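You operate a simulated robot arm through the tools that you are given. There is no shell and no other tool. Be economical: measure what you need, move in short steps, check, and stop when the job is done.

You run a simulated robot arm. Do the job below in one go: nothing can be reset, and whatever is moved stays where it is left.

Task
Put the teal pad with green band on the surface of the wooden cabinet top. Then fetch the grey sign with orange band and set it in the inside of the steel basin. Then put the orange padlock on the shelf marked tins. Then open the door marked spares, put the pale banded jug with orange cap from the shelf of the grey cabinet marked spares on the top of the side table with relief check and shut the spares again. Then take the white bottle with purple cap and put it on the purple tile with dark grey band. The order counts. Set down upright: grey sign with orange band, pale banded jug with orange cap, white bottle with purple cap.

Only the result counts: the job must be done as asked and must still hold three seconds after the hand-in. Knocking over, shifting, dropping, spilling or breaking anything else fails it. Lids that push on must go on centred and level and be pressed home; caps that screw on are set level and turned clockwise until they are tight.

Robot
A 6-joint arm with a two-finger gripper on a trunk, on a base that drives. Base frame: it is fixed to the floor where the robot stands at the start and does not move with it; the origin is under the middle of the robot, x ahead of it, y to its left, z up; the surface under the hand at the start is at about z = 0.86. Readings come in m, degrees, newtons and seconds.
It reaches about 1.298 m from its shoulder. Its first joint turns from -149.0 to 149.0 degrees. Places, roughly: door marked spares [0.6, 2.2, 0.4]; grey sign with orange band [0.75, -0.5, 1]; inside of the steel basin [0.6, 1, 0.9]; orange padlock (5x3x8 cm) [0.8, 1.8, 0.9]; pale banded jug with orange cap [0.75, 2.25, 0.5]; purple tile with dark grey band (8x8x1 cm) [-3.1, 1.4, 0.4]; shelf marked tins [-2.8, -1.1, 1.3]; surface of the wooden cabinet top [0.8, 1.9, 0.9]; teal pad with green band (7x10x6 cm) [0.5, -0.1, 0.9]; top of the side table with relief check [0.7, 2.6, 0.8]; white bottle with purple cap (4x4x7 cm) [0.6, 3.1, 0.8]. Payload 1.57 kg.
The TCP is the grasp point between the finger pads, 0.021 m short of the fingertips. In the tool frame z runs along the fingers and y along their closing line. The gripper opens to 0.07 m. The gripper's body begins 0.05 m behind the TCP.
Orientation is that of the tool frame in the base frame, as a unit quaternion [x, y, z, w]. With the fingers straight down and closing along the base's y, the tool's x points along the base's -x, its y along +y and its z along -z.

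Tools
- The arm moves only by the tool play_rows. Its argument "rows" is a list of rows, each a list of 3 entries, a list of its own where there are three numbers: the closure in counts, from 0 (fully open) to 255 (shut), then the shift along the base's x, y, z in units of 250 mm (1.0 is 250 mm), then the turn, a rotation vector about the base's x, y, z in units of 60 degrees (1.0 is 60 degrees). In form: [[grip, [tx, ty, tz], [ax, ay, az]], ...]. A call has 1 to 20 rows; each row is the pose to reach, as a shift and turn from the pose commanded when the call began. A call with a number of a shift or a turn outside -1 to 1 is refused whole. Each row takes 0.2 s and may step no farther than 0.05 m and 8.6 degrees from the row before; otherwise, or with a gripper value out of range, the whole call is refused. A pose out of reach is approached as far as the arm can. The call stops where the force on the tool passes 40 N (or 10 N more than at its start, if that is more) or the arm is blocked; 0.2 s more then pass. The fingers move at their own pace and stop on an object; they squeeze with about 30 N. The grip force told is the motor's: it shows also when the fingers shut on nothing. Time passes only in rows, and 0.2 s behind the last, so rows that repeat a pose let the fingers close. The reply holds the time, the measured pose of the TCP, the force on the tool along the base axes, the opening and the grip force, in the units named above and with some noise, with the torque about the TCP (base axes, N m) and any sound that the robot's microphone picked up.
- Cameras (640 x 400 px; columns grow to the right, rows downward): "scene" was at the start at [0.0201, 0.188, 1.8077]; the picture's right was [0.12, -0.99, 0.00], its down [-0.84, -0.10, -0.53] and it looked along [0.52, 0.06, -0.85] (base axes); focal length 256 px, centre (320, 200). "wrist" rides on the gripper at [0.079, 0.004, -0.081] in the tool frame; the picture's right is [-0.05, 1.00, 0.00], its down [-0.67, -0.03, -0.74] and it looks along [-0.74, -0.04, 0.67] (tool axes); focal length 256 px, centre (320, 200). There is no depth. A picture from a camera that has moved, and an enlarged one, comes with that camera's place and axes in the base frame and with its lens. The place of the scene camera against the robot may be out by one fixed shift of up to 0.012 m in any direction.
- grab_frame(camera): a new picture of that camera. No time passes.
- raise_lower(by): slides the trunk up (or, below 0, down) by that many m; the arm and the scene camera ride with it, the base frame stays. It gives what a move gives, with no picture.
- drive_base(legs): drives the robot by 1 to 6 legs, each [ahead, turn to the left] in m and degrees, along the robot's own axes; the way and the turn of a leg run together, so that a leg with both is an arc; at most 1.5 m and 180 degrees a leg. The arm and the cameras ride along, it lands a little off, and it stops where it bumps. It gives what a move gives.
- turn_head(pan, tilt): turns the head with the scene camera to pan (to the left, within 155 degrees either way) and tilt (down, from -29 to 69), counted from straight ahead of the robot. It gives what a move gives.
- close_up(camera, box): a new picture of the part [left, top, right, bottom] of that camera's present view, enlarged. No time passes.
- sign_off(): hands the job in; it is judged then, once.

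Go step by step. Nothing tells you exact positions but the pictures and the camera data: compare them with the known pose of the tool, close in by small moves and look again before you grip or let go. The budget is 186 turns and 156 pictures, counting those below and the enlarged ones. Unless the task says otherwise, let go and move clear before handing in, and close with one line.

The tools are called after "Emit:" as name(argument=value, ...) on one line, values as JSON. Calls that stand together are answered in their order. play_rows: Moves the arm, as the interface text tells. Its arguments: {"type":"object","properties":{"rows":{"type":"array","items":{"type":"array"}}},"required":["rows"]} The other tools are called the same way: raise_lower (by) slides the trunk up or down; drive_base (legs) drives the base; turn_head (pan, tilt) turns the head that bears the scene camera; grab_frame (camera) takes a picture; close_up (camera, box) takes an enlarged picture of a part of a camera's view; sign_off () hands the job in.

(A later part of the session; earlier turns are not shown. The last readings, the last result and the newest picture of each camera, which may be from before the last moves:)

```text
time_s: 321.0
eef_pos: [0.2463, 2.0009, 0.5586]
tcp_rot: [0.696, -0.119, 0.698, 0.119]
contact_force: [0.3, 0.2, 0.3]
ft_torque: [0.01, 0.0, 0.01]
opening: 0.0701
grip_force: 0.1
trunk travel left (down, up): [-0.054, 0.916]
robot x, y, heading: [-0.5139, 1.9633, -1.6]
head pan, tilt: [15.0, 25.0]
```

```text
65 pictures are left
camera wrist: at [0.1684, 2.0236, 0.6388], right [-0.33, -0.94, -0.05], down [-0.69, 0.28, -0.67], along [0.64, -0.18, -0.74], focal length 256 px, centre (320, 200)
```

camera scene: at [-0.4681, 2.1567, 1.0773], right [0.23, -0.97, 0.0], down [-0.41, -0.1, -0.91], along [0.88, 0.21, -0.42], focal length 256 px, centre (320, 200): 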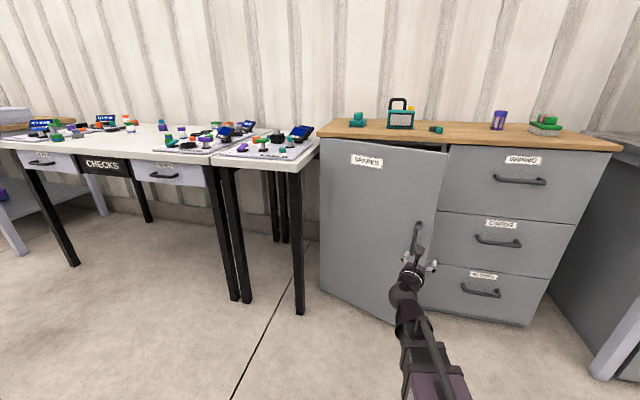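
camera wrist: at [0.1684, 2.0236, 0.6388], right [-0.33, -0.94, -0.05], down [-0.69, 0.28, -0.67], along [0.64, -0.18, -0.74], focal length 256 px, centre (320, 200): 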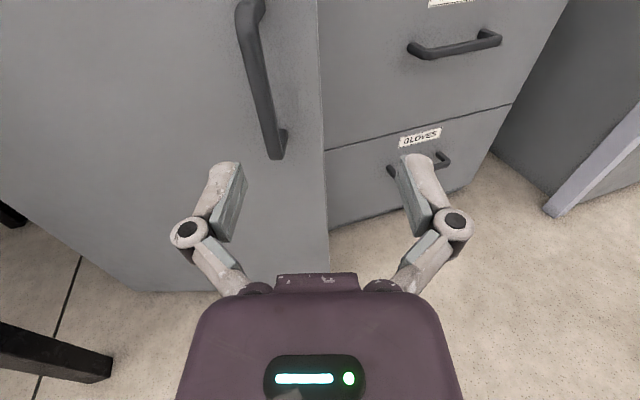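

The door holds. I swing the closed hand to point left (+y) to the right of the door's free edge.

Emit:
play_rows(rows=[[255, [0, -0.1, 0], [0, 0, 0.13]], [255, [0, -0.2, 0], [0, 0, 0.26]], [255, [0, -0.3, 0], [0, 0, 0.39]], [255, [0, -0.4, 0], [0, 0, 0.52]], [255, [0, -0.5, 0], [0, 0, 0.65]], [255, [0, -0.6, 0], [0, 0, 0.78]], [255, [0, -0.7, 0], [0, 0, 0.91]], [255, [0, -0.8, 0], [0, 0, 1.0]], [255, [0, -0.8, 0], [0, 0, 1.0]]])

Emit:
play_rows(rows=[[255, [0.1, -0.0, 0], [0, 0, 0.13]], [255, [0.2, -0.0, 0], [0, 0, 0.26]], [255, [0.3, -0.0, 0], [0, 0, 0.39]], [255, [0.4, -0.0, 0], [0, 0, 0.52]], [255, [0.5, 0, 0], [0, 0, 0.65]], [255, [0.6, 0, 0], [0, 0, 0.78]], [255, [0.6, 0, 0], [0, 0, 0.82]], [255, [0.6, 0, 0], [0, 0, 0.82]]])

Emit:
grab_frame(camera="wrist")

Emit:
grab_frame(camera="scene")

```text
time_s: 323.0
eef_pos: [0.2463, 1.8005, 0.5595]
tcp_rot: [0.663, 0.245, 0.664, -0.245]
contact_force: [0.5, 0.5, 0.2]
ft_torque: [-0.01, -0.01, -0.03]
opening: 0.0002
grip_force: 29.0
trunk travel left (down, up): [-0.054, 0.916]
robot x, y, heading: [-0.5147, 1.9614, -1.7]
head pan, tilt: [15.0, 25.0]
```

```text
time_s: 324.8
eef_pos: [0.3967, 1.8003, 0.5595]
tcp_rot: [0.5, 0.5, 0.5, -0.5]
contact_force: [0.1, -0.2, 0.4]
ft_torque: [0.0, -0.02, 0.01]
opening: 0.0001
grip_force: 28.6
trunk travel left (down, up): [-0.054, 0.916]
robot x, y, heading: [-0.5119, 1.9617, -1.7]
head pan, tilt: [15.0, 25.0]
```

```text
64 pictures are left
camera wrist: at [0.4009, 1.7188, 0.6388], right [1.0, 0.0, -0.05], down [-0.04, -0.74, -0.67], along [-0.04, 0.67, -0.74], focal length 256 px, centre (320, 200)
```

wrist: 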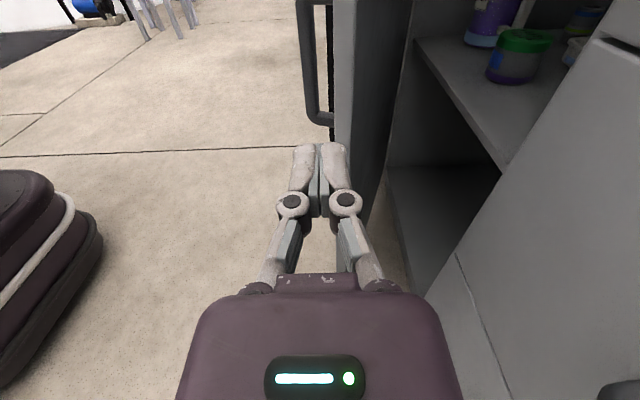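

```text
63 pictures are left
camera scene: at [-0.468, 2.1567, 1.0773], right [0.23, -0.97, 0.0], down [-0.41, -0.1, -0.91], along [0.88, 0.21, -0.42], focal length 256 px, centre (320, 200)
```

scene: 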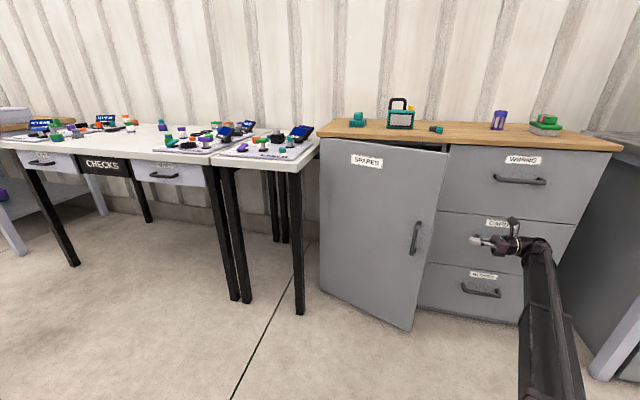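

The door's free edge is at x≈0.41–0.43 with a gap behind it. I enter the gap at x≈0.485.

Emit:
play_rows(rows=[[255, [0.15, 0, 0], [0, 0, 0]], [255, [0.3, 0.05, 0], [0, 0, 0]], [255, [0.35, 0.2, 0], [0, 0, 0]], [255, [0.35, 0.35, 0], [0, 0, 0]], [255, [0.35, 0.5, 0], [0, 0, 0]], [255, [0.35, 0.65, 0], [0, 0, 0]], [255, [0.35, 0.74, 0], [0, 0, 0]], [255, [0.35, 0.74, 0], [0, 0, 0]]])

Emit:
grab_frame(camera="wrist")

```text
time_s: 326.6
eef_pos: [0.483, 1.9871, 0.5602]
tcp_rot: [0.5, 0.498, 0.502, -0.5]
contact_force: [-0.2, -0.3, -0.2]
ft_torque: [-0.02, 0.01, -0.04]
opening: 0.0
grip_force: 29.1
trunk travel left (down, up): [-0.054, 0.916]
robot x, y, heading: [-0.5155, 1.9695, -1.8]
head pan, tilt: [15.0, 25.0]
```

```text
62 pictures are left
camera wrist: at [0.4876, 1.9044, 0.6389], right [1.0, 0.0, -0.05], down [-0.04, -0.74, -0.67], along [-0.04, 0.67, -0.74], focal length 256 px, centre (320, 200)
```

wrist: 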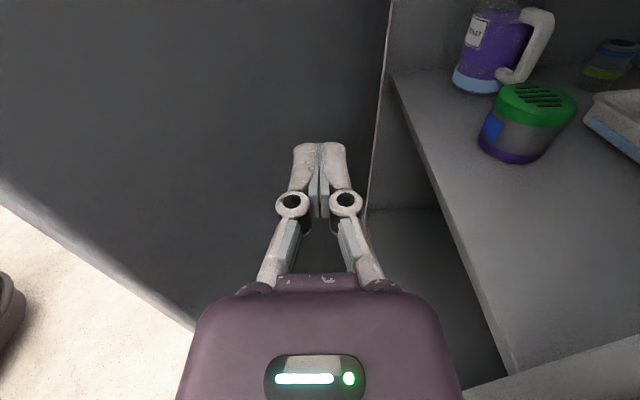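

Hand is behind the door. Sweep it outward (−x) to push the door open.

Emit:
play_rows(rows=[[255, [-0.12, 0.02, 0], [0, 0, 0]], [255, [-0.24, 0.04, 0], [0, 0, 0]], [255, [-0.36, 0.07, 0], [0, 0, 0]], [255, [-0.48, 0.1, 0], [0, 0, 0]], [255, [-0.6, 0.14, 0], [0, 0, 0]], [255, [-0.72, 0.18, 0], [0, 0, 0]], [255, [-0.84, 0.22, 0], [0, 0, 0]], [255, [-0.94, 0.28, 0], [0, 0, 0]], [255, [-0.94, 0.28, 0], [0, 0, 0]]])

Emit:
grab_frame(camera="scene")

```text
time_s: 328.6
eef_pos: [0.2466, 2.0547, 0.5592]
tcp_rot: [0.5, 0.498, 0.502, -0.499]
contact_force: [0.6, -0.4, -0.5]
ft_torque: [0.02, 0.01, 0.0]
opening: 0.0
grip_force: 28.7
trunk travel left (down, up): [-0.054, 0.916]
robot x, y, heading: [-0.514, 1.9624, -1.9]
head pan, tilt: [15.0, 25.0]
```

```text
61 pictures are left
camera scene: at [-0.468, 2.1567, 1.0773], right [0.23, -0.97, 0.0], down [-0.41, -0.1, -0.91], along [0.88, 0.21, -0.42], focal length 256 px, centre (320, 200)
```

scene: 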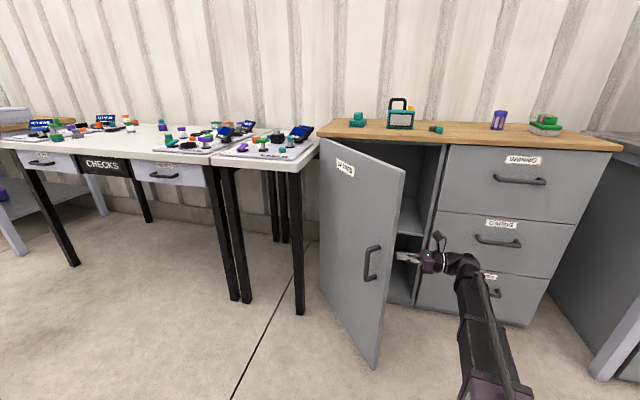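

Door ~45° open. Now push it further with +y motion.

Emit:
play_rows(rows=[[255, [-0.03, 0.12, 0], [0, 0, 0]], [255, [-0.06, 0.24, 0], [0, 0, 0]], [255, [-0.1, 0.36, 0], [0, 0, 0]], [255, [-0.14, 0.48, 0], [0, 0, 0]], [255, [-0.18, 0.6, 0], [0, 0, 0]], [255, [-0.2, 0.72, 0], [0, 0, 0]], [255, [-0.2, 0.84, 0], [0, 0, 0]], [255, [-0.2, 0.95, 0], [0, 0, 0]], [255, [-0.2, 1.0, 0], [0, 0, 0]], [255, [-0.2, 1.0, 0], [0, 0, 0]]])

Emit:
grab_frame(camera="scene")

Emit:
grab_frame(camera="wrist")

```text
time_s: 330.8
eef_pos: [0.1976, 2.3062, 0.5588]
tcp_rot: [0.502, 0.499, 0.501, -0.499]
contact_force: [0.3, 0.3, 0.3]
ft_torque: [-0.02, -0.04, -0.01]
opening: 0.0
grip_force: 28.9
trunk travel left (down, up): [-0.054, 0.916]
robot x, y, heading: [-0.515, 1.9631, -1.5]
head pan, tilt: [15.0, 25.0]
```

```text
60 pictures are left
camera scene: at [-0.4681, 2.1567, 1.0773], right [0.23, -0.97, 0.0], down [-0.41, -0.1, -0.91], along [0.88, 0.21, -0.42], focal length 256 px, centre (320, 200)
```

scene: 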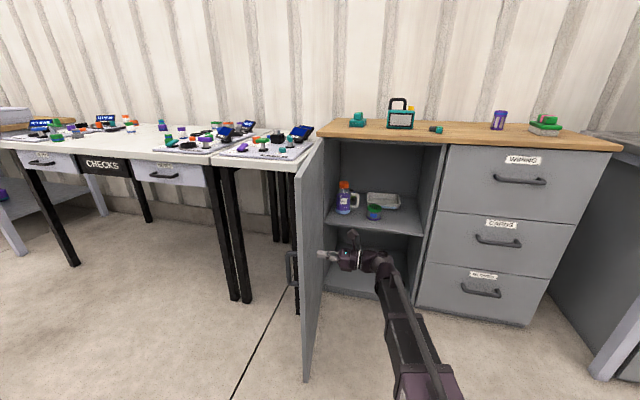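

```text
59 pictures are left
camera wrist: at [0.2018, 2.2238, 0.6386], right [1.0, 0.0, -0.05], down [-0.04, -0.74, -0.67], along [-0.04, 0.67, -0.74], focal length 256 px, centre (320, 200)
```

wrist: 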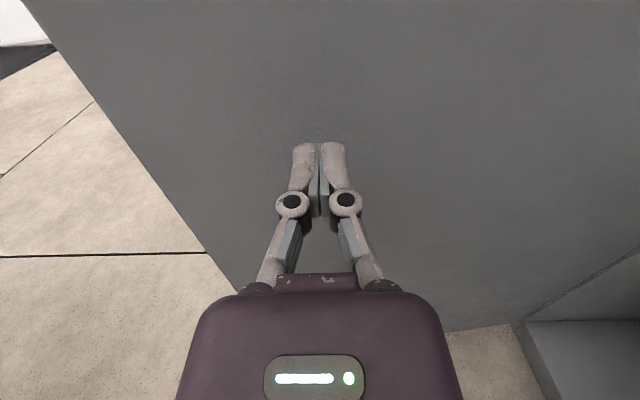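

The door is ~85° open and the orange-capped jug is visible on the shelf. Close-up.

Emit:
close_up(camera="scene", box=[300, 140, 460, 260])

```text
3.33 times, centred on (380, 200) of scene
camera zoom: at [-0.4681, 2.1567, 1.0773], right [0.23, -0.97, 0.0], down [-0.41, -0.1, -0.91], along [0.88, 0.21, -0.42], focal length 854 px, centre (120, 200)
```

zoom: 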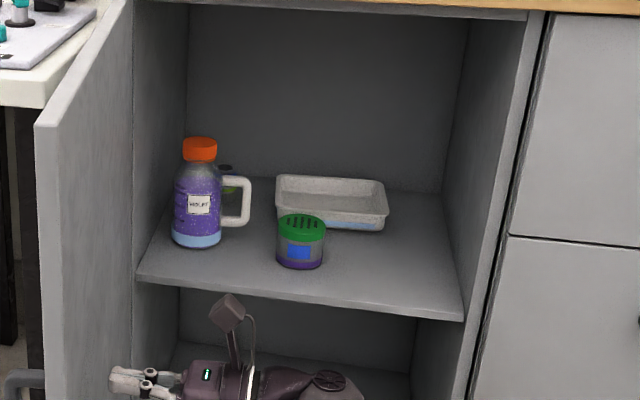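

The jug's body (~8 cm) is too wide, so I'll grip its orange cap (~5.3 cm, z≈0.58–0.61) with the tool horizontal and yawed ~35° to keep clear of the left wall. First back off the door and turn the hand.

Emit:
play_rows(rows=[[0, [0.02, -0.16, 0], [0, 0, 0]], [0, [0.04, -0.32, 0], [0, 0, -0.1]], [0, [0.06, -0.48, 0], [0, 0, -0.23]], [0, [0.08, -0.6, 0], [0, 0, -0.36]], [0, [0.1, -0.7, 0], [0, 0, -0.49]], [0, [0.12, -0.8, 0], [0, 0, -0.62]], [0, [0.14, -0.84, 0], [0, 0, -0.75]], [0, [0.16, -0.84, 0], [0, 0, -0.88]], [0, [0.16, -0.84, 0], [0, 0, -0.92]], [0, [0.16, -0.84, 0], [0, 0, -0.92]]])

Emit:
raise_lower(by=0.1)

Emit:
drive_base(legs=[[0.12, 0]])

Emit:
grab_frame(camera="wrist")

Emit:
grab_frame(camera="scene")

```text
time_s: 333.0
eef_pos: [0.2383, 2.0963, 0.5589]
tcp_rot: [0.675, 0.21, 0.676, -0.21]
contact_force: [-0.3, -0.3, -0.1]
ft_torque: [-0.02, 0.01, 0.04]
opening: 0.07
grip_force: 0.0
trunk travel left (down, up): [-0.054, 0.916]
robot x, y, heading: [-0.5148, 1.9593, -1.3]
head pan, tilt: [15.0, 25.0]
```

```text
time_s: 334.4
eef_pos: [0.2389, 2.0947, 0.6579]
tcp_rot: [0.674, 0.21, 0.676, -0.211]
contact_force: [-0.8, 0.4, 0.0]
ft_torque: [0.01, -0.02, -0.01]
opening: 0.07
grip_force: 0.0
trunk travel left (down, up): [-0.154, 0.816]
robot x, y, heading: [-0.5115, 1.9629, -1.6]
head pan, tilt: [15.0, 25.0]
```

```text
time_s: 335.7
eef_pos: [0.3574, 2.092, 0.6585]
tcp_rot: [0.674, 0.21, 0.676, -0.211]
contact_force: [0.3, -0.7, -0.8]
ft_torque: [-0.02, 0.01, -0.01]
opening: 0.07
grip_force: 0.0
trunk travel left (down, up): [-0.154, 0.816]
robot x, y, heading: [-0.3956, 1.9596, -1.3]
head pan, tilt: [15.0, 25.0]
```

```text
57 pictures are left
camera wrist: at [0.2937, 2.0428, 0.7388], right [0.57, -0.82, -0.05], down [-0.63, -0.39, -0.67], along [0.53, 0.41, -0.74], focal length 256 px, centre (320, 200)
```

wrist: 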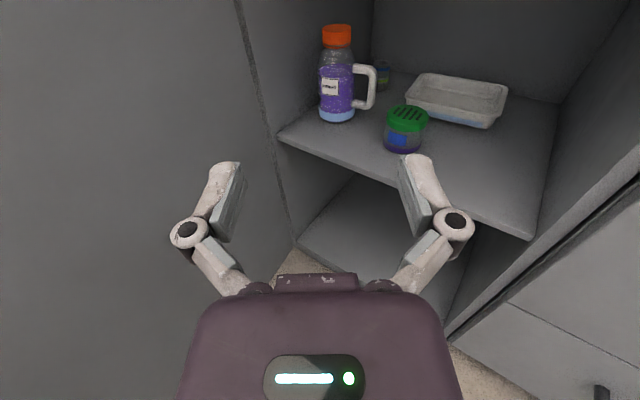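

```text
56 pictures are left
camera scene: at [-0.3494, 2.1536, 1.1773], right [0.23, -0.97, 0.0], down [-0.41, -0.1, -0.91], along [0.88, 0.21, -0.42], focal length 256 px, centre (320, 200)
```

scene: 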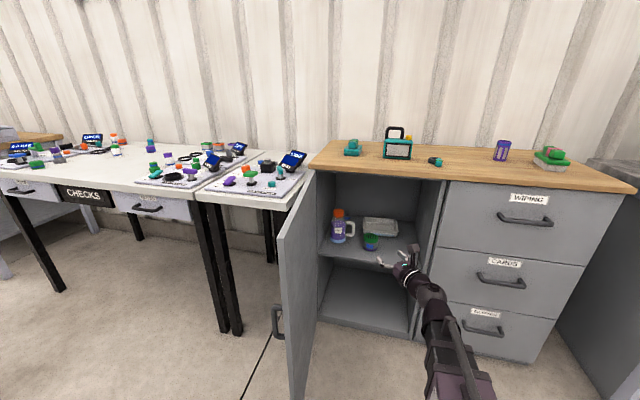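

Cap located at about [0.74,2.32,0.594]. I lower to that height and approach along the tool axis, stopping short to check.

Emit:
raise_lower(by=-0.062)

Emit:
play_rows(rows=[[0, [0.14, 0.08, 0], [0, 0, 0]], [0, [0.28, 0.16, 0], [0, 0, 0]], [0, [0.42, 0.24, 0], [0, 0, 0]], [0, [0.56, 0.32, 0], [0, 0, 0]], [0, [0.7, 0.41, 0], [0, 0, 0]], [0, [0.84, 0.5, 0], [0, 0, 0]], [0, [0.96, 0.57, 0], [0, 0, 0]], [0, [0.96, 0.57, 0], [0, 0, 0]]])

Emit:
grab_frame(camera="wrist")

Emit:
close_up(camera="scene", box=[270, 140, 460, 360])

```text
time_s: 336.8
eef_pos: [0.3589, 2.0913, 0.5976]
tcp_rot: [0.674, 0.211, 0.676, -0.211]
contact_force: [-0.5, 0.6, 0.8]
ft_torque: [-0.01, 0.01, 0.0]
opening: 0.0698
grip_force: 0.1
trunk travel left (down, up): [-0.092, 0.878]
robot x, y, heading: [-0.3943, 1.9629, -1.5]
head pan, tilt: [15.0, 25.0]
```

```text
time_s: 338.6
eef_pos: [0.5969, 2.2359, 0.5972]
tcp_rot: [0.674, 0.21, 0.676, -0.21]
contact_force: [-0.4, 0.5, -0.1]
ft_torque: [0.01, 0.02, 0.01]
opening: 0.0701
grip_force: 0.0
trunk travel left (down, up): [-0.092, 0.878]
robot x, y, heading: [-0.3964, 1.9605, -1.5]
head pan, tilt: [15.0, 25.0]
```

```text
55 pictures are left
camera wrist: at [0.5337, 2.1852, 0.6769], right [0.57, -0.82, -0.05], down [-0.63, -0.39, -0.67], along [0.53, 0.41, -0.74], focal length 256 px, centre (320, 200)
```

wrist: 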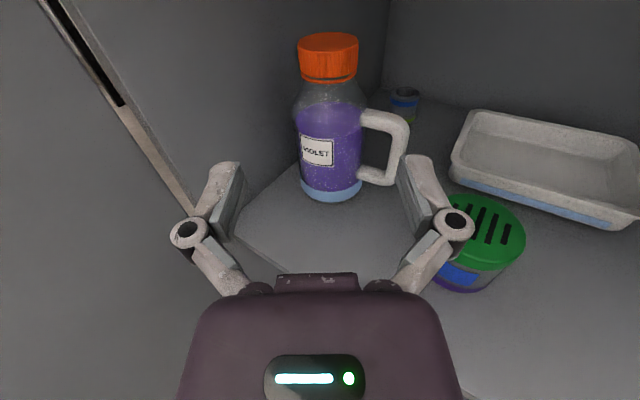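

```text
1.82 times, centred on (365, 250) of scene
camera zoom: at [-0.3494, 2.1536, 1.1153], right [0.23, -0.97, 0.0], down [-0.41, -0.1, -0.91], along [0.88, 0.21, -0.42], focal length 466 px, centre (238, 109)
```

zoom: 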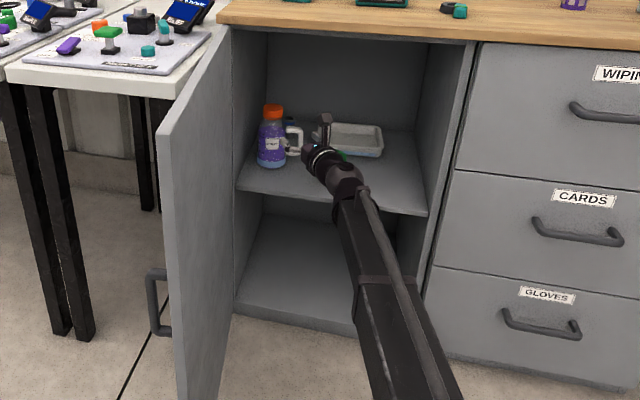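

Aligned with the cap. Advance the remaining distance in small steps and look.

Emit:
play_rows(rows=[[0, [0.13, 0.08, 0], [0, 0, 0]], [0, [0.26, 0.16, 0], [0, 0, 0]], [0, [0.37, 0.225, 0], [0, 0, 0]], [0, [0.45, 0.27, 0], [0, 0, 0]], [0, [0.45, 0.27, 0], [0, 0, 0]]])

Emit:
grab_frame(camera="wrist")

```text
time_s: 339.8
eef_pos: [0.7105, 2.3048, 0.5959]
tcp_rot: [0.674, 0.21, 0.676, -0.21]
contact_force: [0.6, 0.8, -0.7]
ft_torque: [0.04, -0.01, 0.0]
opening: 0.0701
grip_force: 0.1
trunk travel left (down, up): [-0.092, 0.878]
robot x, y, heading: [-0.3962, 1.9567, -1.4]
head pan, tilt: [15.0, 25.0]
```

```text
53 pictures are left
camera wrist: at [0.6469, 2.2549, 0.6766], right [0.57, -0.82, -0.05], down [-0.63, -0.39, -0.67], along [0.53, 0.41, -0.74], focal length 256 px, centre (320, 200)
```

wrist: 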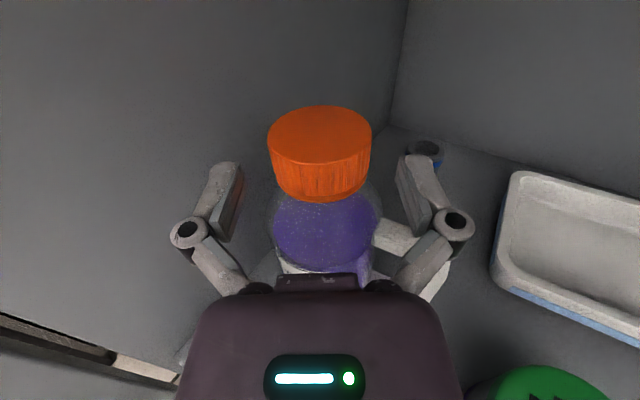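

Laterally centred; the cap sits slightly higher than the TCP. Raise 6 mm, advance 12 mm and close.

Emit:
raise_lower(by=0.007)

Emit:
play_rows(rows=[[0, [0.03, 0.018, 0], [0, 0, 0]], [0, [0.054, 0.032, 0], [0, 0, 0]], [120, [0.054, 0.032, 0], [0, 0, 0]], [255, [0.054, 0.032, 0], [0, 0, 0]], [255, [0.054, 0.032, 0], [0, 0, 0]], [255, [0.054, 0.032, 0], [0, 0, 0]]])

Emit:
grab_frame(camera="wrist")

```text
time_s: 340.3
eef_pos: [0.7105, 2.3053, 0.6033]
tcp_rot: [0.674, 0.21, 0.676, -0.21]
contact_force: [0.2, 0.8, 0.7]
ft_torque: [-0.02, 0.01, -0.01]
opening: 0.0699
grip_force: 0.0
trunk travel left (down, up): [-0.099, 0.871]
robot x, y, heading: [-0.3956, 1.9628, -1.5]
head pan, tilt: [15.0, 25.0]
```

```text
time_s: 341.7
eef_pos: [0.725, 2.3131, 0.6034]
tcp_rot: [0.675, 0.211, 0.675, -0.21]
contact_force: [-1.1, 0.7, 0.5]
ft_torque: [0.02, 0.05, 0.01]
opening: 0.0491
grip_force: 29.9
trunk travel left (down, up): [-0.099, 0.871]
robot x, y, heading: [-0.3978, 1.9604, -1.4]
head pan, tilt: [15.0, 25.0]
```

```text
52 pictures are left
camera wrist: at [0.6605, 2.2629, 0.6837], right [0.57, -0.82, -0.05], down [-0.63, -0.39, -0.67], along [0.53, 0.41, -0.74], focal length 256 px, centre (320, 200)
```

wrist: 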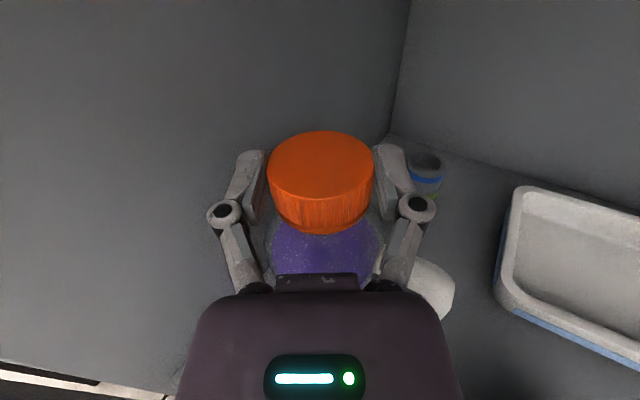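

Cap is gripped. Lift 9 cm to clear the neighbouring tin and check.

Emit:
raise_lower(by=0.09)

Emit:
grab_frame(camera="wrist")

Emit:
close_up(camera="scene", box=[270, 140, 460, 360])

```text
time_s: 343.0
eef_pos: [0.7233, 2.3132, 0.6918]
tcp_rot: [0.675, 0.21, 0.675, -0.211]
contact_force: [-0.4, -0.7, -4.9]
ft_torque: [0.04, 0.05, -0.02]
opening: 0.0492
grip_force: 30.2
trunk travel left (down, up): [-0.189, 0.781]
robot x, y, heading: [-0.3964, 1.9599, -1.4]
head pan, tilt: [15.0, 25.0]
```

```text
51 pictures are left
camera wrist: at [0.661, 2.263, 0.7728], right [0.57, -0.82, -0.05], down [-0.63, -0.39, -0.67], along [0.53, 0.41, -0.74], focal length 256 px, centre (320, 200)
```

wrist: 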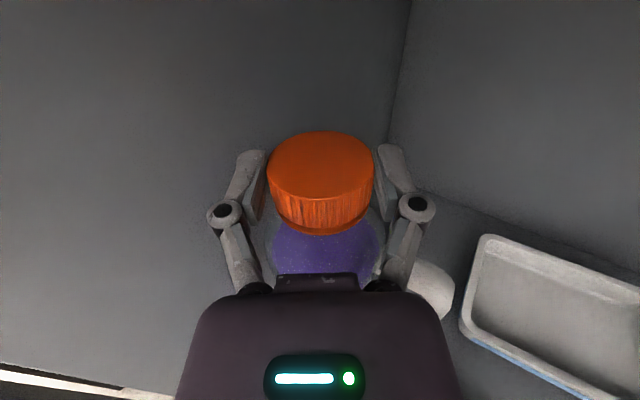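

```text
1.82 times, centred on (365, 250) of scene
camera zoom: at [-0.3487, 2.1538, 1.2121], right [0.23, -0.97, 0.0], down [-0.41, -0.1, -0.91], along [0.88, 0.21, -0.42], focal length 466 px, centre (238, 109)
```

zoom: 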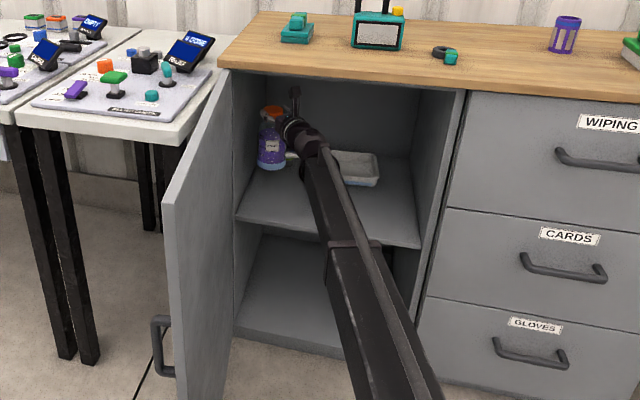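

Jug is clear of the shelf. Retract out of the cabinet.

Emit:
play_rows(rows=[[255, [-0.14, -0.08, 0], [0, 0, 0]], [255, [-0.28, -0.16, 0], [0, 0, 0]], [255, [-0.42, -0.24, 0], [0, 0, 0]], [255, [-0.56, -0.32, 0], [0, 0, 0]], [255, [-0.7, -0.4, 0], [0, 0, 0]], [255, [-0.84, -0.48, 0], [0, 0, 0]], [255, [-0.98, -0.56, 0], [0, 0, 0]], [255, [-0.98, -0.56, 0], [0, 0, 0]]])

Emit:
play_rows(rows=[[255, [-0.14, -0.08, 0], [0, 0, 0]], [255, [-0.28, -0.16, 0], [0, 0, 0]], [255, [-0.42, -0.24, 0], [0, 0, 0]], [255, [-0.54, -0.3, 0], [0, 0, 0]], [255, [-0.54, -0.3, 0], [0, 0, 0]]])

Emit:
raise_lower(by=0.4)

Emit:
turn_head(pan=30, tilt=42)

Emit:
grab_frame(camera="scene")

Emit:
grab_frame(camera="wrist")

```text
time_s: 344.8
eef_pos: [0.4814, 2.175, 0.6935]
tcp_rot: [0.675, 0.209, 0.676, -0.21]
contact_force: [0.6, 0.0, -4.2]
ft_torque: [0.05, 0.07, -0.02]
opening: 0.0491
grip_force: 30.3
trunk travel left (down, up): [-0.189, 0.781]
robot x, y, heading: [-0.3956, 1.9595, -1.3]
head pan, tilt: [15.0, 25.0]
```

```text
time_s: 346.0
eef_pos: [0.3457, 2.0958, 0.6939]
tcp_rot: [0.676, 0.209, 0.675, -0.209]
contact_force: [-0.5, 0.6, -4.4]
ft_torque: [0.09, 0.07, 0.01]
opening: 0.0488
grip_force: 30.0
trunk travel left (down, up): [-0.189, 0.781]
robot x, y, heading: [-0.3955, 1.9607, -1.5]
head pan, tilt: [15.0, 25.0]
```

```text
time_s: 349.8
eef_pos: [0.3458, 2.0964, 1.0938]
tcp_rot: [0.675, 0.21, 0.675, -0.21]
contact_force: [-0.7, 1.0, -5.1]
ft_torque: [0.01, 0.04, 0.01]
opening: 0.049
grip_force: 30.2
trunk travel left (down, up): [-0.589, 0.381]
robot x, y, heading: [-0.3947, 1.9583, -1.7]
head pan, tilt: [15.0, 25.0]
```

```text
time_s: 350.6
eef_pos: [0.3466, 2.0967, 1.0935]
tcp_rot: [0.675, 0.21, 0.675, -0.21]
contact_force: [1.0, -0.4, -5.4]
ft_torque: [0.06, 0.06, 0.0]
opening: 0.0491
grip_force: 31.0
trunk travel left (down, up): [-0.589, 0.381]
robot x, y, heading: [-0.3973, 1.9604, -1.2]
head pan, tilt: [30.0, 42.0]
```

```text
49 pictures are left
camera scene: at [-0.365, 2.1721, 1.586], right [0.48, -0.88, 0.0], down [-0.59, -0.32, -0.74], along [0.65, 0.35, -0.67], focal length 256 px, centre (320, 200)
```

scene: 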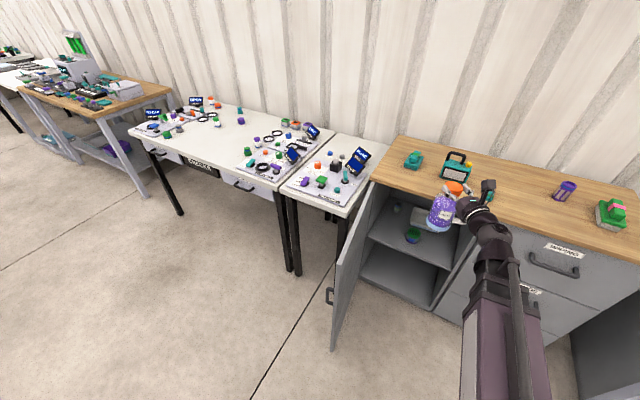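

```text
48 pictures are left
camera wrist: at [0.2827, 2.0464, 1.1734], right [0.57, -0.82, -0.05], down [-0.63, -0.39, -0.67], along [0.53, 0.41, -0.74], focal length 256 px, centre (320, 200)
```

wrist: 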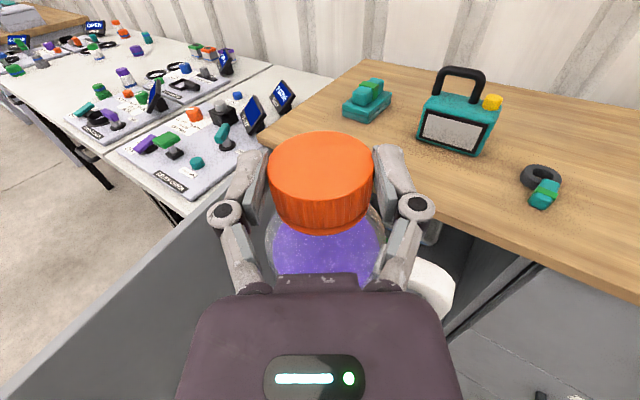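

Emit:
close_up(camera="scene", box=[260, 110, 420, 230])

```text
3.33 times, centred on (340, 170) of scene
camera zoom: at [-0.365, 2.1721, 1.586], right [0.48, -0.88, 0.0], down [-0.59, -0.32, -0.74], along [0.65, 0.35, -0.67], focal length 854 px, centre (253, 300)
```

zoom: 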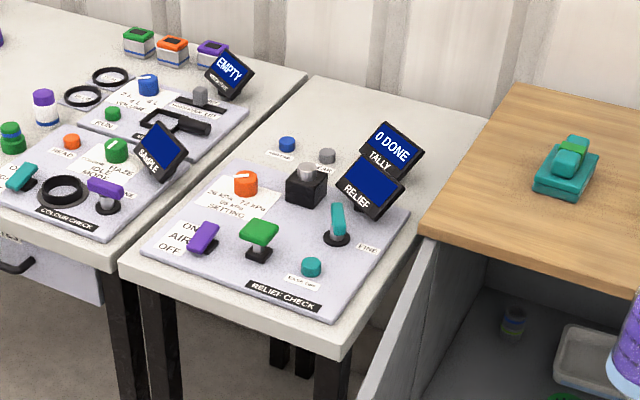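

The side table (relief check) spans about x 0.37–1.0, y 2.43–2.79, z≈0.8; its rear strip around [0.89,2.65] is free. I raise the jug and shift the base to y≈2.6.

Emit:
raise_lower(by=0.08)

Emit:
drive_base(legs=[[0, 81], [0.66, 0], [0, -80]])

Emit:
turn_head(pan=5, tilt=38)

Emit:
grab_frame(camera="scene")

Emit:
grab_frame(camera="wrist")

```text
time_s: 351.8
eef_pos: [0.3467, 2.0954, 1.1731]
tcp_rot: [0.675, 0.211, 0.675, -0.211]
contact_force: [0.4, -1.1, -4.2]
ft_torque: [0.03, 0.02, 0.0]
opening: 0.0486
grip_force: 29.9
trunk travel left (down, up): [-0.669, 0.301]
robot x, y, heading: [-0.3964, 1.9604, -1.4]
head pan, tilt: [30.0, 42.0]
```

```text
time_s: 366.4
eef_pos: [0.4571, 2.7894, 1.1717]
tcp_rot: [0.671, 0.224, 0.67, -0.225]
contact_force: [0.1, 0.3, -4.3]
ft_torque: [0.02, 0.07, -0.03]
opening: 0.049
grip_force: 30.5
trunk travel left (down, up): [-0.669, 0.301]
robot x, y, heading: [-0.2806, 2.6014, 1.1]
head pan, tilt: [30.0, 42.0]
```

```text
time_s: 367.3
eef_pos: [0.4569, 2.7883, 1.1732]
tcp_rot: [0.67, 0.226, 0.67, -0.226]
contact_force: [0.5, -0.4, -5.3]
ft_torque: [0.02, 0.05, -0.02]
opening: 0.049
grip_force: 30.4
trunk travel left (down, up): [-0.669, 0.301]
robot x, y, heading: [-0.2805, 2.6038, 1.4]
head pan, tilt: [5.0, 38.0]
```

```text
46 pictures are left
camera scene: at [-0.2441, 2.7821, 1.6719], right [0.11, -0.99, 0.0], down [-0.61, -0.07, -0.79], along [0.78, 0.09, -0.62], focal length 256 px, centre (320, 200)
```

scene: 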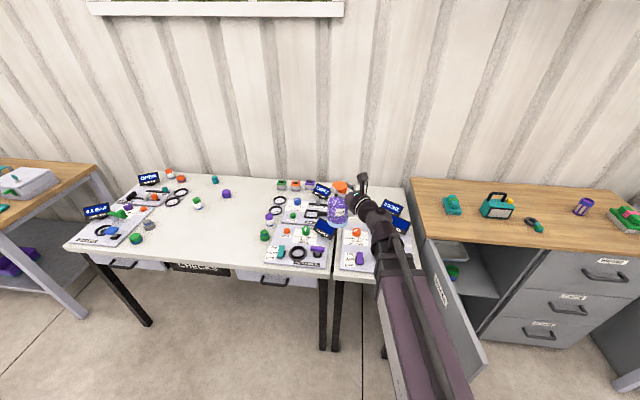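

```text
45 pictures are left
camera wrist: at [0.3955, 2.7359, 1.2534], right [0.6, -0.8, -0.05], down [-0.61, -0.42, -0.67], along [0.51, 0.43, -0.74], focal length 256 px, centre (320, 200)
```

wrist: 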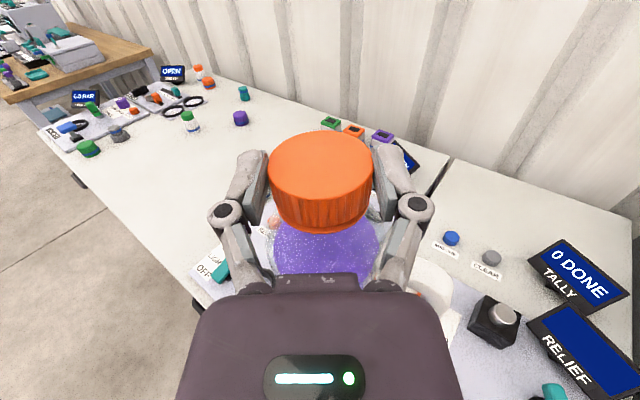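

The rear of the side table is clearly free around [0.90,2.66]. I carry the jug there with the tool straightened to yaw 0.

Emit:
play_rows(rows=[[255, [0.12, -0.06, 0], [0, 0, -0.1]], [255, [0.24, -0.12, 0], [0, 0, -0.2]], [255, [0.36, -0.18, 0], [0, 0, -0.3]], [255, [0.48, -0.24, 0], [0, 0, -0.4]], [255, [0.6, -0.3, 0], [0, 0, -0.5]], [255, [0.72, -0.36, 0], [0, 0, -0.6]], [255, [0.84, -0.42, 0], [0, 0, -0.62]], [255, [0.94, -0.46, 0], [0, 0, -0.62]], [255, [0.94, -0.46, 0], [0, 0, -0.62]]])

Emit:
play_rows(rows=[[255, [0.15, -0.01, 0], [0, 0, 0]], [255, [0.3, -0.02, 0], [0, 0, 0]], [255, [0.45, -0.03, 0], [0, 0, 0]], [255, [0.6, -0.04, 0], [0, 0, 0]], [255, [0.74, -0.05, 0], [0, 0, 0]], [255, [0.82, -0.05, 0], [0, 0, 0]], [255, [0.82, -0.05, 0], [0, 0, 0]]])

Emit:
grab_frame(camera="scene")

Emit:
grab_frame(camera="wrist")

```text
time_s: 369.3
eef_pos: [0.6939, 2.662, 1.174]
tcp_rot: [0.707, 0.001, 0.708, -0.001]
contact_force: [-1.0, -0.4, -5.0]
ft_torque: [0.06, 0.07, 0.02]
opening: 0.0486
grip_force: 30.7
out of reach, approached as far as the arm can: row 5
trunk travel left (down, up): [-0.669, 0.301]
robot x, y, heading: [-0.278, 2.6023, 1.8]
head pan, tilt: [5.0, 38.0]
```

```text
time_s: 370.9
eef_pos: [0.8962, 2.6677, 1.1737]
tcp_rot: [0.707, 0.002, 0.707, -0.002]
contact_force: [0.2, -0.2, -4.3]
ft_torque: [0.04, 0.02, -0.01]
opening: 0.0489
grip_force: 29.8
trunk travel left (down, up): [-0.669, 0.301]
robot x, y, heading: [-0.2741, 2.6044, 1.9]
head pan, tilt: [5.0, 38.0]
```

```text
44 pictures are left
camera scene: at [-0.2454, 2.782, 1.6719], right [0.12, -0.99, 0.0], down [-0.61, -0.07, -0.79], along [0.78, 0.09, -0.62], focal length 256 px, centre (320, 200)
```

scene: 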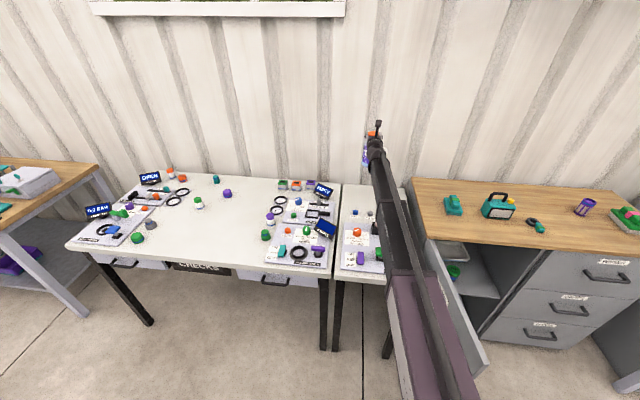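

```text
43 pictures are left
camera wrist: at [0.816, 2.6629, 1.2531], right [0.0, -1.0, -0.05], down [-0.74, 0.03, -0.67], along [0.67, 0.04, -0.74], focal length 256 px, centre (320, 200)
```

wrist: 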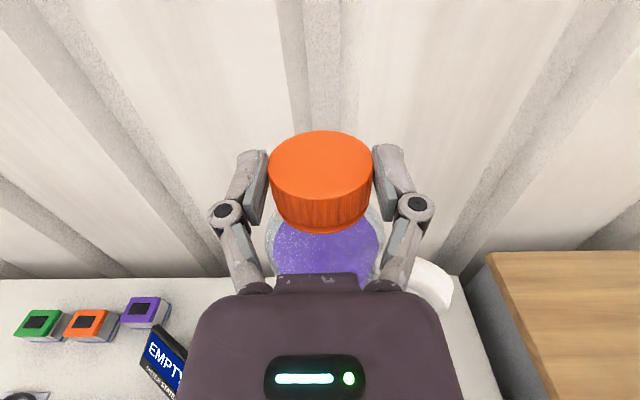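

Jug is over the free rear strip. Lower in stages until contact.

Emit:
raise_lower(by=-0.16)

Emit:
close_up(camera="scene", box=[300, 100, 460, 240])

Emit:
grab_frame(camera="wrist")

```text
time_s: 372.8
eef_pos: [0.896, 2.6682, 1.0134]
tcp_rot: [0.707, 0.001, 0.707, -0.001]
contact_force: [-0.8, 0.6, -4.2]
ft_torque: [0.05, 0.05, 0.0]
opening: 0.0488
grip_force: 29.8
trunk travel left (down, up): [-0.509, 0.461]
robot x, y, heading: [-0.2792, 2.6001, 2.0]
head pan, tilt: [5.0, 38.0]
```

```text
2.86 times, centred on (380, 170) of scene
camera zoom: at [-0.2452, 2.7818, 1.5119], right [0.12, -0.99, 0.0], down [-0.61, -0.07, -0.79], along [0.78, 0.09, -0.62], focal length 732 px, centre (149, 286)
```

zoom: 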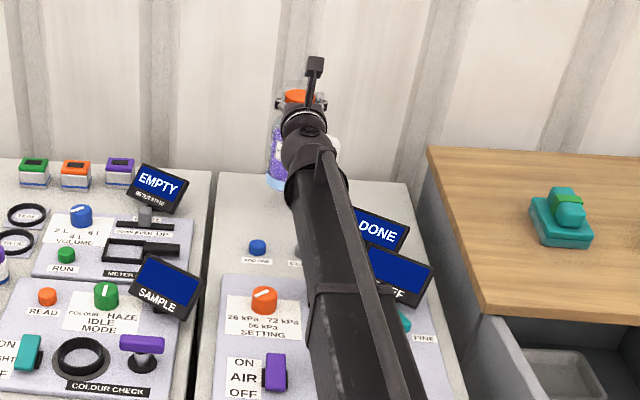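

```text
41 pictures are left
camera wrist: at [0.8159, 2.663, 1.0931], right [0.0, -1.0, -0.05], down [-0.74, 0.03, -0.67], along [0.67, 0.04, -0.74], focal length 256 px, centre (320, 200)
```

wrist: 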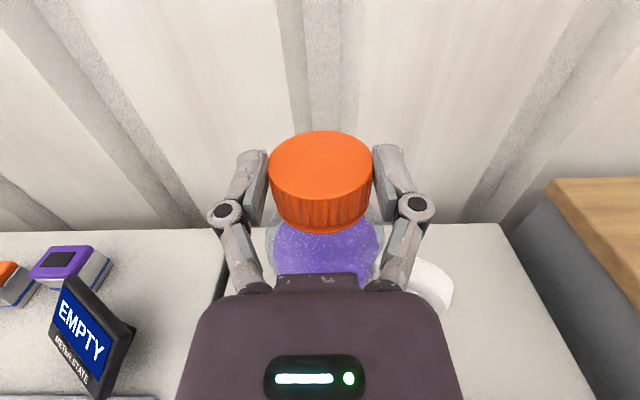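

Emit:
raise_lower(by=-0.038)

Emit:
raise_lower(by=-0.007)

Emit:
raise_lower(by=-0.006)

```text
time_s: 373.6
eef_pos: [0.8968, 2.6668, 0.9749]
tcp_rot: [0.708, 0.0, 0.707, -0.001]
contact_force: [0.2, -0.7, -5.4]
ft_torque: [0.03, 0.03, 0.0]
opening: 0.0488
grip_force: 30.1
trunk travel left (down, up): [-0.471, 0.499]
robot x, y, heading: [-0.2789, 2.5991, 1.5]
head pan, tilt: [5.0, 38.0]
```

```text
time_s: 374.1
eef_pos: [0.8953, 2.6654, 0.9681]
tcp_rot: [0.707, 0.001, 0.707, -0.001]
contact_force: [0.4, -0.7, -5.1]
ft_torque: [0.05, 0.04, 0.01]
opening: 0.0489
grip_force: 30.2
trunk travel left (down, up): [-0.464, 0.506]
robot x, y, heading: [-0.2753, 2.6027, 1.5]
head pan, tilt: [5.0, 38.0]
```

```text
time_s: 374.7
eef_pos: [0.8953, 2.6676, 0.9633]
tcp_rot: [0.707, 0.001, 0.707, -0.001]
contact_force: [2.8, 0.9, 9.6]
ft_torque: [-0.01, -0.63, -0.04]
opening: 0.0487
grip_force: 29.9
trunk travel left (down, up): [-0.458, 0.512]
robot x, y, heading: [-0.2769, 2.607, 1.5]
head pan, tilt: [5.0, 38.0]
```

Touched down. Release, and back straight out.

Emit:
raise_lower(by=0.001)

Emit:
play_rows(rows=[[70, [0, 0, 0], [0, 0, 0]], [20, [0, 0, 0], [0, 0, 0]], [0, [0, 0, 0], [0, 0, 0]], [0, [0, 0, 0], [0, 0, 0]], [0, [-0.06, 0, 0], [0, 0, 0]], [0, [-0.16, 0, 0], [0, 0, 0]], [0, [-0.28, 0, 0], [0, 0, 0]], [0, [-0.4, 0, 0], [0, 0, 0]], [0, [-0.4, 0, 0], [0, 0, 0]]])

Emit:
grab_frame(camera="wrist")

```text
time_s: 375.2
eef_pos: [0.8955, 2.6668, 0.9648]
tcp_rot: [0.707, 0.001, 0.708, -0.001]
contact_force: [-0.6, 0.7, 2.8]
ft_torque: [0.02, -0.09, 0.01]
opening: 0.0486
grip_force: 30.1
trunk travel left (down, up): [-0.459, 0.511]
robot x, y, heading: [-0.2772, 2.5993, 1.7]
head pan, tilt: [5.0, 38.0]
```

```text
time_s: 377.2
eef_pos: [0.7945, 2.6698, 0.9649]
tcp_rot: [0.707, 0.002, 0.707, -0.002]
contact_force: [0.2, 0.5, -0.5]
ft_torque: [0.02, 0.01, 0.05]
opening: 0.0703
grip_force: 0.1
trunk travel left (down, up): [-0.459, 0.511]
robot x, y, heading: [-0.2769, 2.6049, 1.5]
head pan, tilt: [5.0, 38.0]
```

```text
40 pictures are left
camera wrist: at [0.714, 2.6647, 1.0437], right [0.0, -1.0, -0.05], down [-0.74, 0.03, -0.67], along [0.67, 0.04, -0.74], focal length 256 px, centre (320, 200)
```

wrist: 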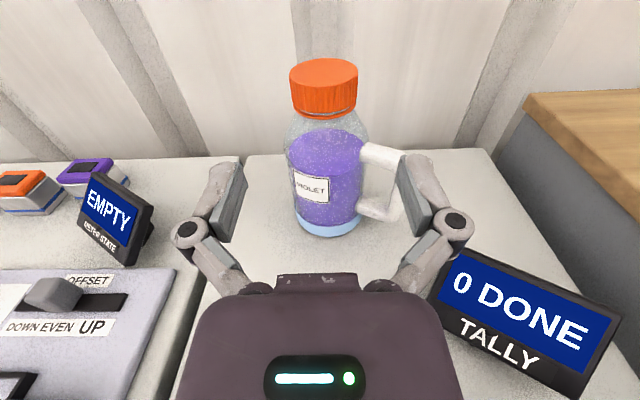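

The jug stands upright on the side table. Now retract, back the base up, and prepare to push the spares door shut.

Emit:
raise_lower(by=0.15)

Emit:
play_rows(rows=[[255, [-0.18, -0.02, 0], [0, 0, 0]], [255, [-0.36, -0.04, 0], [0, 0, 0]], [255, [-0.54, -0.06, 0], [0, 0, 0]], [255, [-0.72, -0.08, 0], [0, 0, 0]], [255, [-0.9, -0.1, 0], [0, 0, 0]], [255, [-1.0, -0.1, 0], [0, 0, 0]], [255, [-1.0, -0.1, 0], [0, 0, 0]]])

Emit:
drive_base(legs=[[-0.34, 0]])

Emit:
turn_head(pan=-5, tilt=35)

Emit:
grab_frame(camera="scene")

```text
time_s: 379.0
eef_pos: [0.7947, 2.6693, 1.1128]
tcp_rot: [0.707, 0.002, 0.707, -0.001]
contact_force: [-0.7, 0.1, -0.8]
ft_torque: [0.0, -0.04, -0.02]
opening: 0.0702
grip_force: 0.0
trunk travel left (down, up): [-0.609, 0.361]
robot x, y, heading: [-0.2778, 2.6034, 1.9]
head pan, tilt: [5.0, 38.0]
```

```text
time_s: 380.6
eef_pos: [0.5464, 2.6436, 1.1138]
tcp_rot: [0.707, 0.001, 0.707, -0.001]
contact_force: [0.1, 0.0, -0.7]
ft_torque: [-0.01, -0.02, 0.01]
opening: 0.0
grip_force: 28.4
trunk travel left (down, up): [-0.609, 0.361]
robot x, y, heading: [-0.2771, 2.6021, 1.7]
head pan, tilt: [5.0, 38.0]
```

```text
time_s: 383.2
eef_pos: [0.2073, 2.6352, 1.1137]
tcp_rot: [0.707, 0.002, 0.707, -0.002]
contact_force: [0.1, -0.6, 0.1]
ft_torque: [-0.01, -0.01, -0.02]
opening: 0.0
grip_force: 28.3
trunk travel left (down, up): [-0.609, 0.361]
robot x, y, heading: [-0.616, 2.5912, 1.6]
head pan, tilt: [5.0, 38.0]
```

```text
time_s: 383.9
eef_pos: [0.2083, 2.6346, 1.1128]
tcp_rot: [0.708, 0.002, 0.707, -0.002]
contact_force: [1.1, 0.0, 0.5]
ft_torque: [-0.02, 0.05, 0.01]
opening: 0.0001
grip_force: 29.1
trunk travel left (down, up): [-0.609, 0.361]
robot x, y, heading: [-0.6177, 2.5914, 1.7]
head pan, tilt: [-5.0, 35.0]
```

```text
39 pictures are left
camera scene: at [-0.5823, 2.7567, 1.6165], right [-0.06, -1.0, 0.0], down [-0.57, 0.03, -0.82], along [0.82, -0.05, -0.57], focal length 256 px, centre (320, 200)
```

scene: 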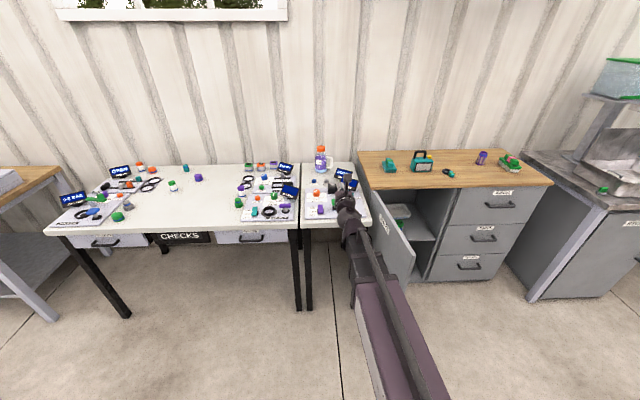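

Door's free edge is near [0.13,2.33]. Lower the closed hand in front of the table, then sweep −y against the door's outer face.

Emit:
raise_lower(by=-0.4)

Emit:
play_rows(rows=[[255, [0.04, -0.15, 0], [0, 0, 0]], [255, [0.08, -0.3, 0], [0, 0, 0]], [255, [0.12, -0.45, 0], [0, 0, 0]], [255, [0.14, -0.6, 0], [0, 0, 0]], [255, [0.14, -0.7, 0], [0, 0, 0]], [255, [0.14, -0.8, 0], [0, 0, 0]], [255, [0.14, -0.9, 0], [0, 0, 0]], [255, [0.14, -1.0, 0], [0, 0, 0]], [255, [0.14, -1.0, 0], [0, 0, 0]]])

Emit:
grab_frame(camera="scene")

```text
time_s: 387.7
eef_pos: [0.2066, 2.635, 0.7134]
tcp_rot: [0.708, 0.002, 0.706, -0.002]
contact_force: [0.5, 0.1, -0.2]
ft_torque: [-0.02, 0.02, -0.02]
opening: 0.0
grip_force: 28.6
trunk travel left (down, up): [-0.209, 0.761]
robot x, y, heading: [-0.6192, 2.5901, 1.9]
head pan, tilt: [-5.0, 35.0]
```

```text
time_s: 389.7
eef_pos: [0.2415, 2.3854, 0.7136]
tcp_rot: [0.708, 0.002, 0.707, -0.002]
contact_force: [-0.8, 0.4, -0.3]
ft_torque: [0.02, -0.01, 0.0]
opening: 0.0001
grip_force: 28.8
trunk travel left (down, up): [-0.209, 0.761]
robot x, y, heading: [-0.618, 2.5938, 1.9]
head pan, tilt: [-5.0, 35.0]
```

```text
38 pictures are left
camera scene: at [-0.5823, 2.7567, 1.2165], right [-0.06, -1.0, 0.0], down [-0.57, 0.03, -0.82], along [0.82, -0.05, -0.57], focal length 256 px, centre (320, 200)
```

scene: 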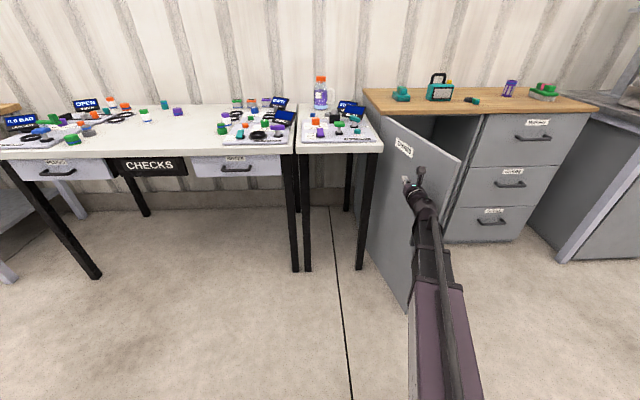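

Emit:
play_rows(rows=[[255, [0, -0.12, 0], [0, 0, 0]], [255, [0, -0.24, 0], [0, 0, 0]], [255, [0, -0.36, 0], [0, 0, 0]], [255, [0, -0.48, 0], [0, 0, 0]], [255, [0, -0.6, 0], [0, 0, 0]], [255, [0, -0.72, 0], [0, 0, 0]], [255, [0, -0.84, 0], [0, 0, 0]], [255, [0, -0.96, 0], [0, 0, 0]], [255, [0, -0.96, 0], [0, 0, 0]]])

Emit:
grab_frame(camera="scene")

```text
time_s: 391.7
eef_pos: [0.2418, 2.1465, 0.7122]
tcp_rot: [0.708, 0.002, 0.706, -0.002]
contact_force: [0.0, -0.6, -0.1]
ft_torque: [-0.03, 0.01, -0.01]
opening: 0.0001
grip_force: 28.4
trunk travel left (down, up): [-0.209, 0.761]
robot x, y, heading: [-0.6173, 2.5931, 1.8]
head pan, tilt: [-5.0, 35.0]
```

```text
37 pictures are left
camera scene: at [-0.5823, 2.7566, 1.2165], right [-0.06, -1.0, 0.0], down [-0.57, 0.03, -0.82], along [0.82, -0.05, -0.57], focal length 256 px, centre (320, 200)
```

scene: 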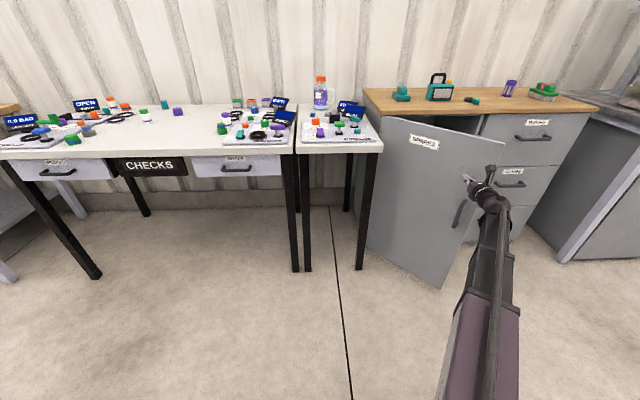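

Door about half shut. Now push it forward (+x) with the fingertips.

Emit:
play_rows(rows=[[255, [0.12, -0.03, 0], [0, 0, 0]], [255, [0.24, -0.06, 0], [0, 0, 0]], [255, [0.36, -0.09, 0], [0, 0, 0]], [255, [0.48, -0.12, 0], [0, 0, 0]], [255, [0.6, -0.15, 0], [0, 0, 0]], [255, [0.72, -0.18, 0], [0, 0, 0]], [255, [0.84, -0.21, 0], [0, 0, 0]], [255, [0.96, -0.24, 0], [0, 0, 0]], [255, [1.0, -0.24, 0], [0, 0, 0]], [255, [1.0, -0.24, 0], [0, 0, 0]]])

Emit:
play_rows(rows=[[255, [0.06, 0, 0], [0, 0, 0]], [255, [0.12, 0, 0], [0, 0, 0]], [255, [0.16, 0, 0], [0, 0, 0]], [255, [0.2, 0, 0], [0, 0, 0]], [255, [0.24, 0, 0], [0, 0, 0]], [255, [0.28, 0, 0], [0, 0, 0]], [255, [0.32, 0, 0], [0, 0, 0]]])

Emit:
close_up(camera="scene", box=[340, 70, 560, 270])

```text
time_s: 393.9
eef_pos: [0.495, 2.0851, 0.7125]
tcp_rot: [0.709, 0.002, 0.705, -0.002]
contact_force: [-0.1, -0.8, -0.2]
ft_torque: [0.0, 0.01, 0.01]
opening: 0.0
grip_force: 28.8
trunk travel left (down, up): [-0.209, 0.761]
robot x, y, heading: [-0.6196, 2.5936, 1.8]
head pan, tilt: [-5.0, 35.0]
```

```text
time_s: 395.3
eef_pos: [0.5539, 2.0853, 0.7127]
tcp_rot: [0.708, 0.002, 0.706, -0.001]
contact_force: [-4.5, 1.4, -1.1]
ft_torque: [-0.01, 0.0, -0.02]
opening: 0.0
grip_force: 28.8
trunk travel left (down, up): [-0.209, 0.761]
robot x, y, heading: [-0.6176, 2.5905, 1.9]
head pan, tilt: [-5.0, 35.0]
stopped in row 6: the force on the tool passed its limit at 55 N (the readings are from after the stop); the commanded pose is now the measured one
```

```text
2.00 times, centred on (450, 170) of scene
camera zoom: at [-0.5826, 2.7565, 1.2166], right [-0.06, -1.0, 0.0], down [-0.57, 0.03, -0.82], along [0.82, -0.05, -0.57], focal length 512 px, centre (60, 260)
```

zoom: 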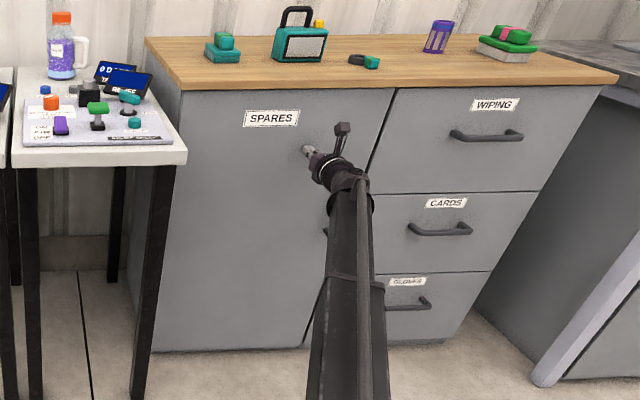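

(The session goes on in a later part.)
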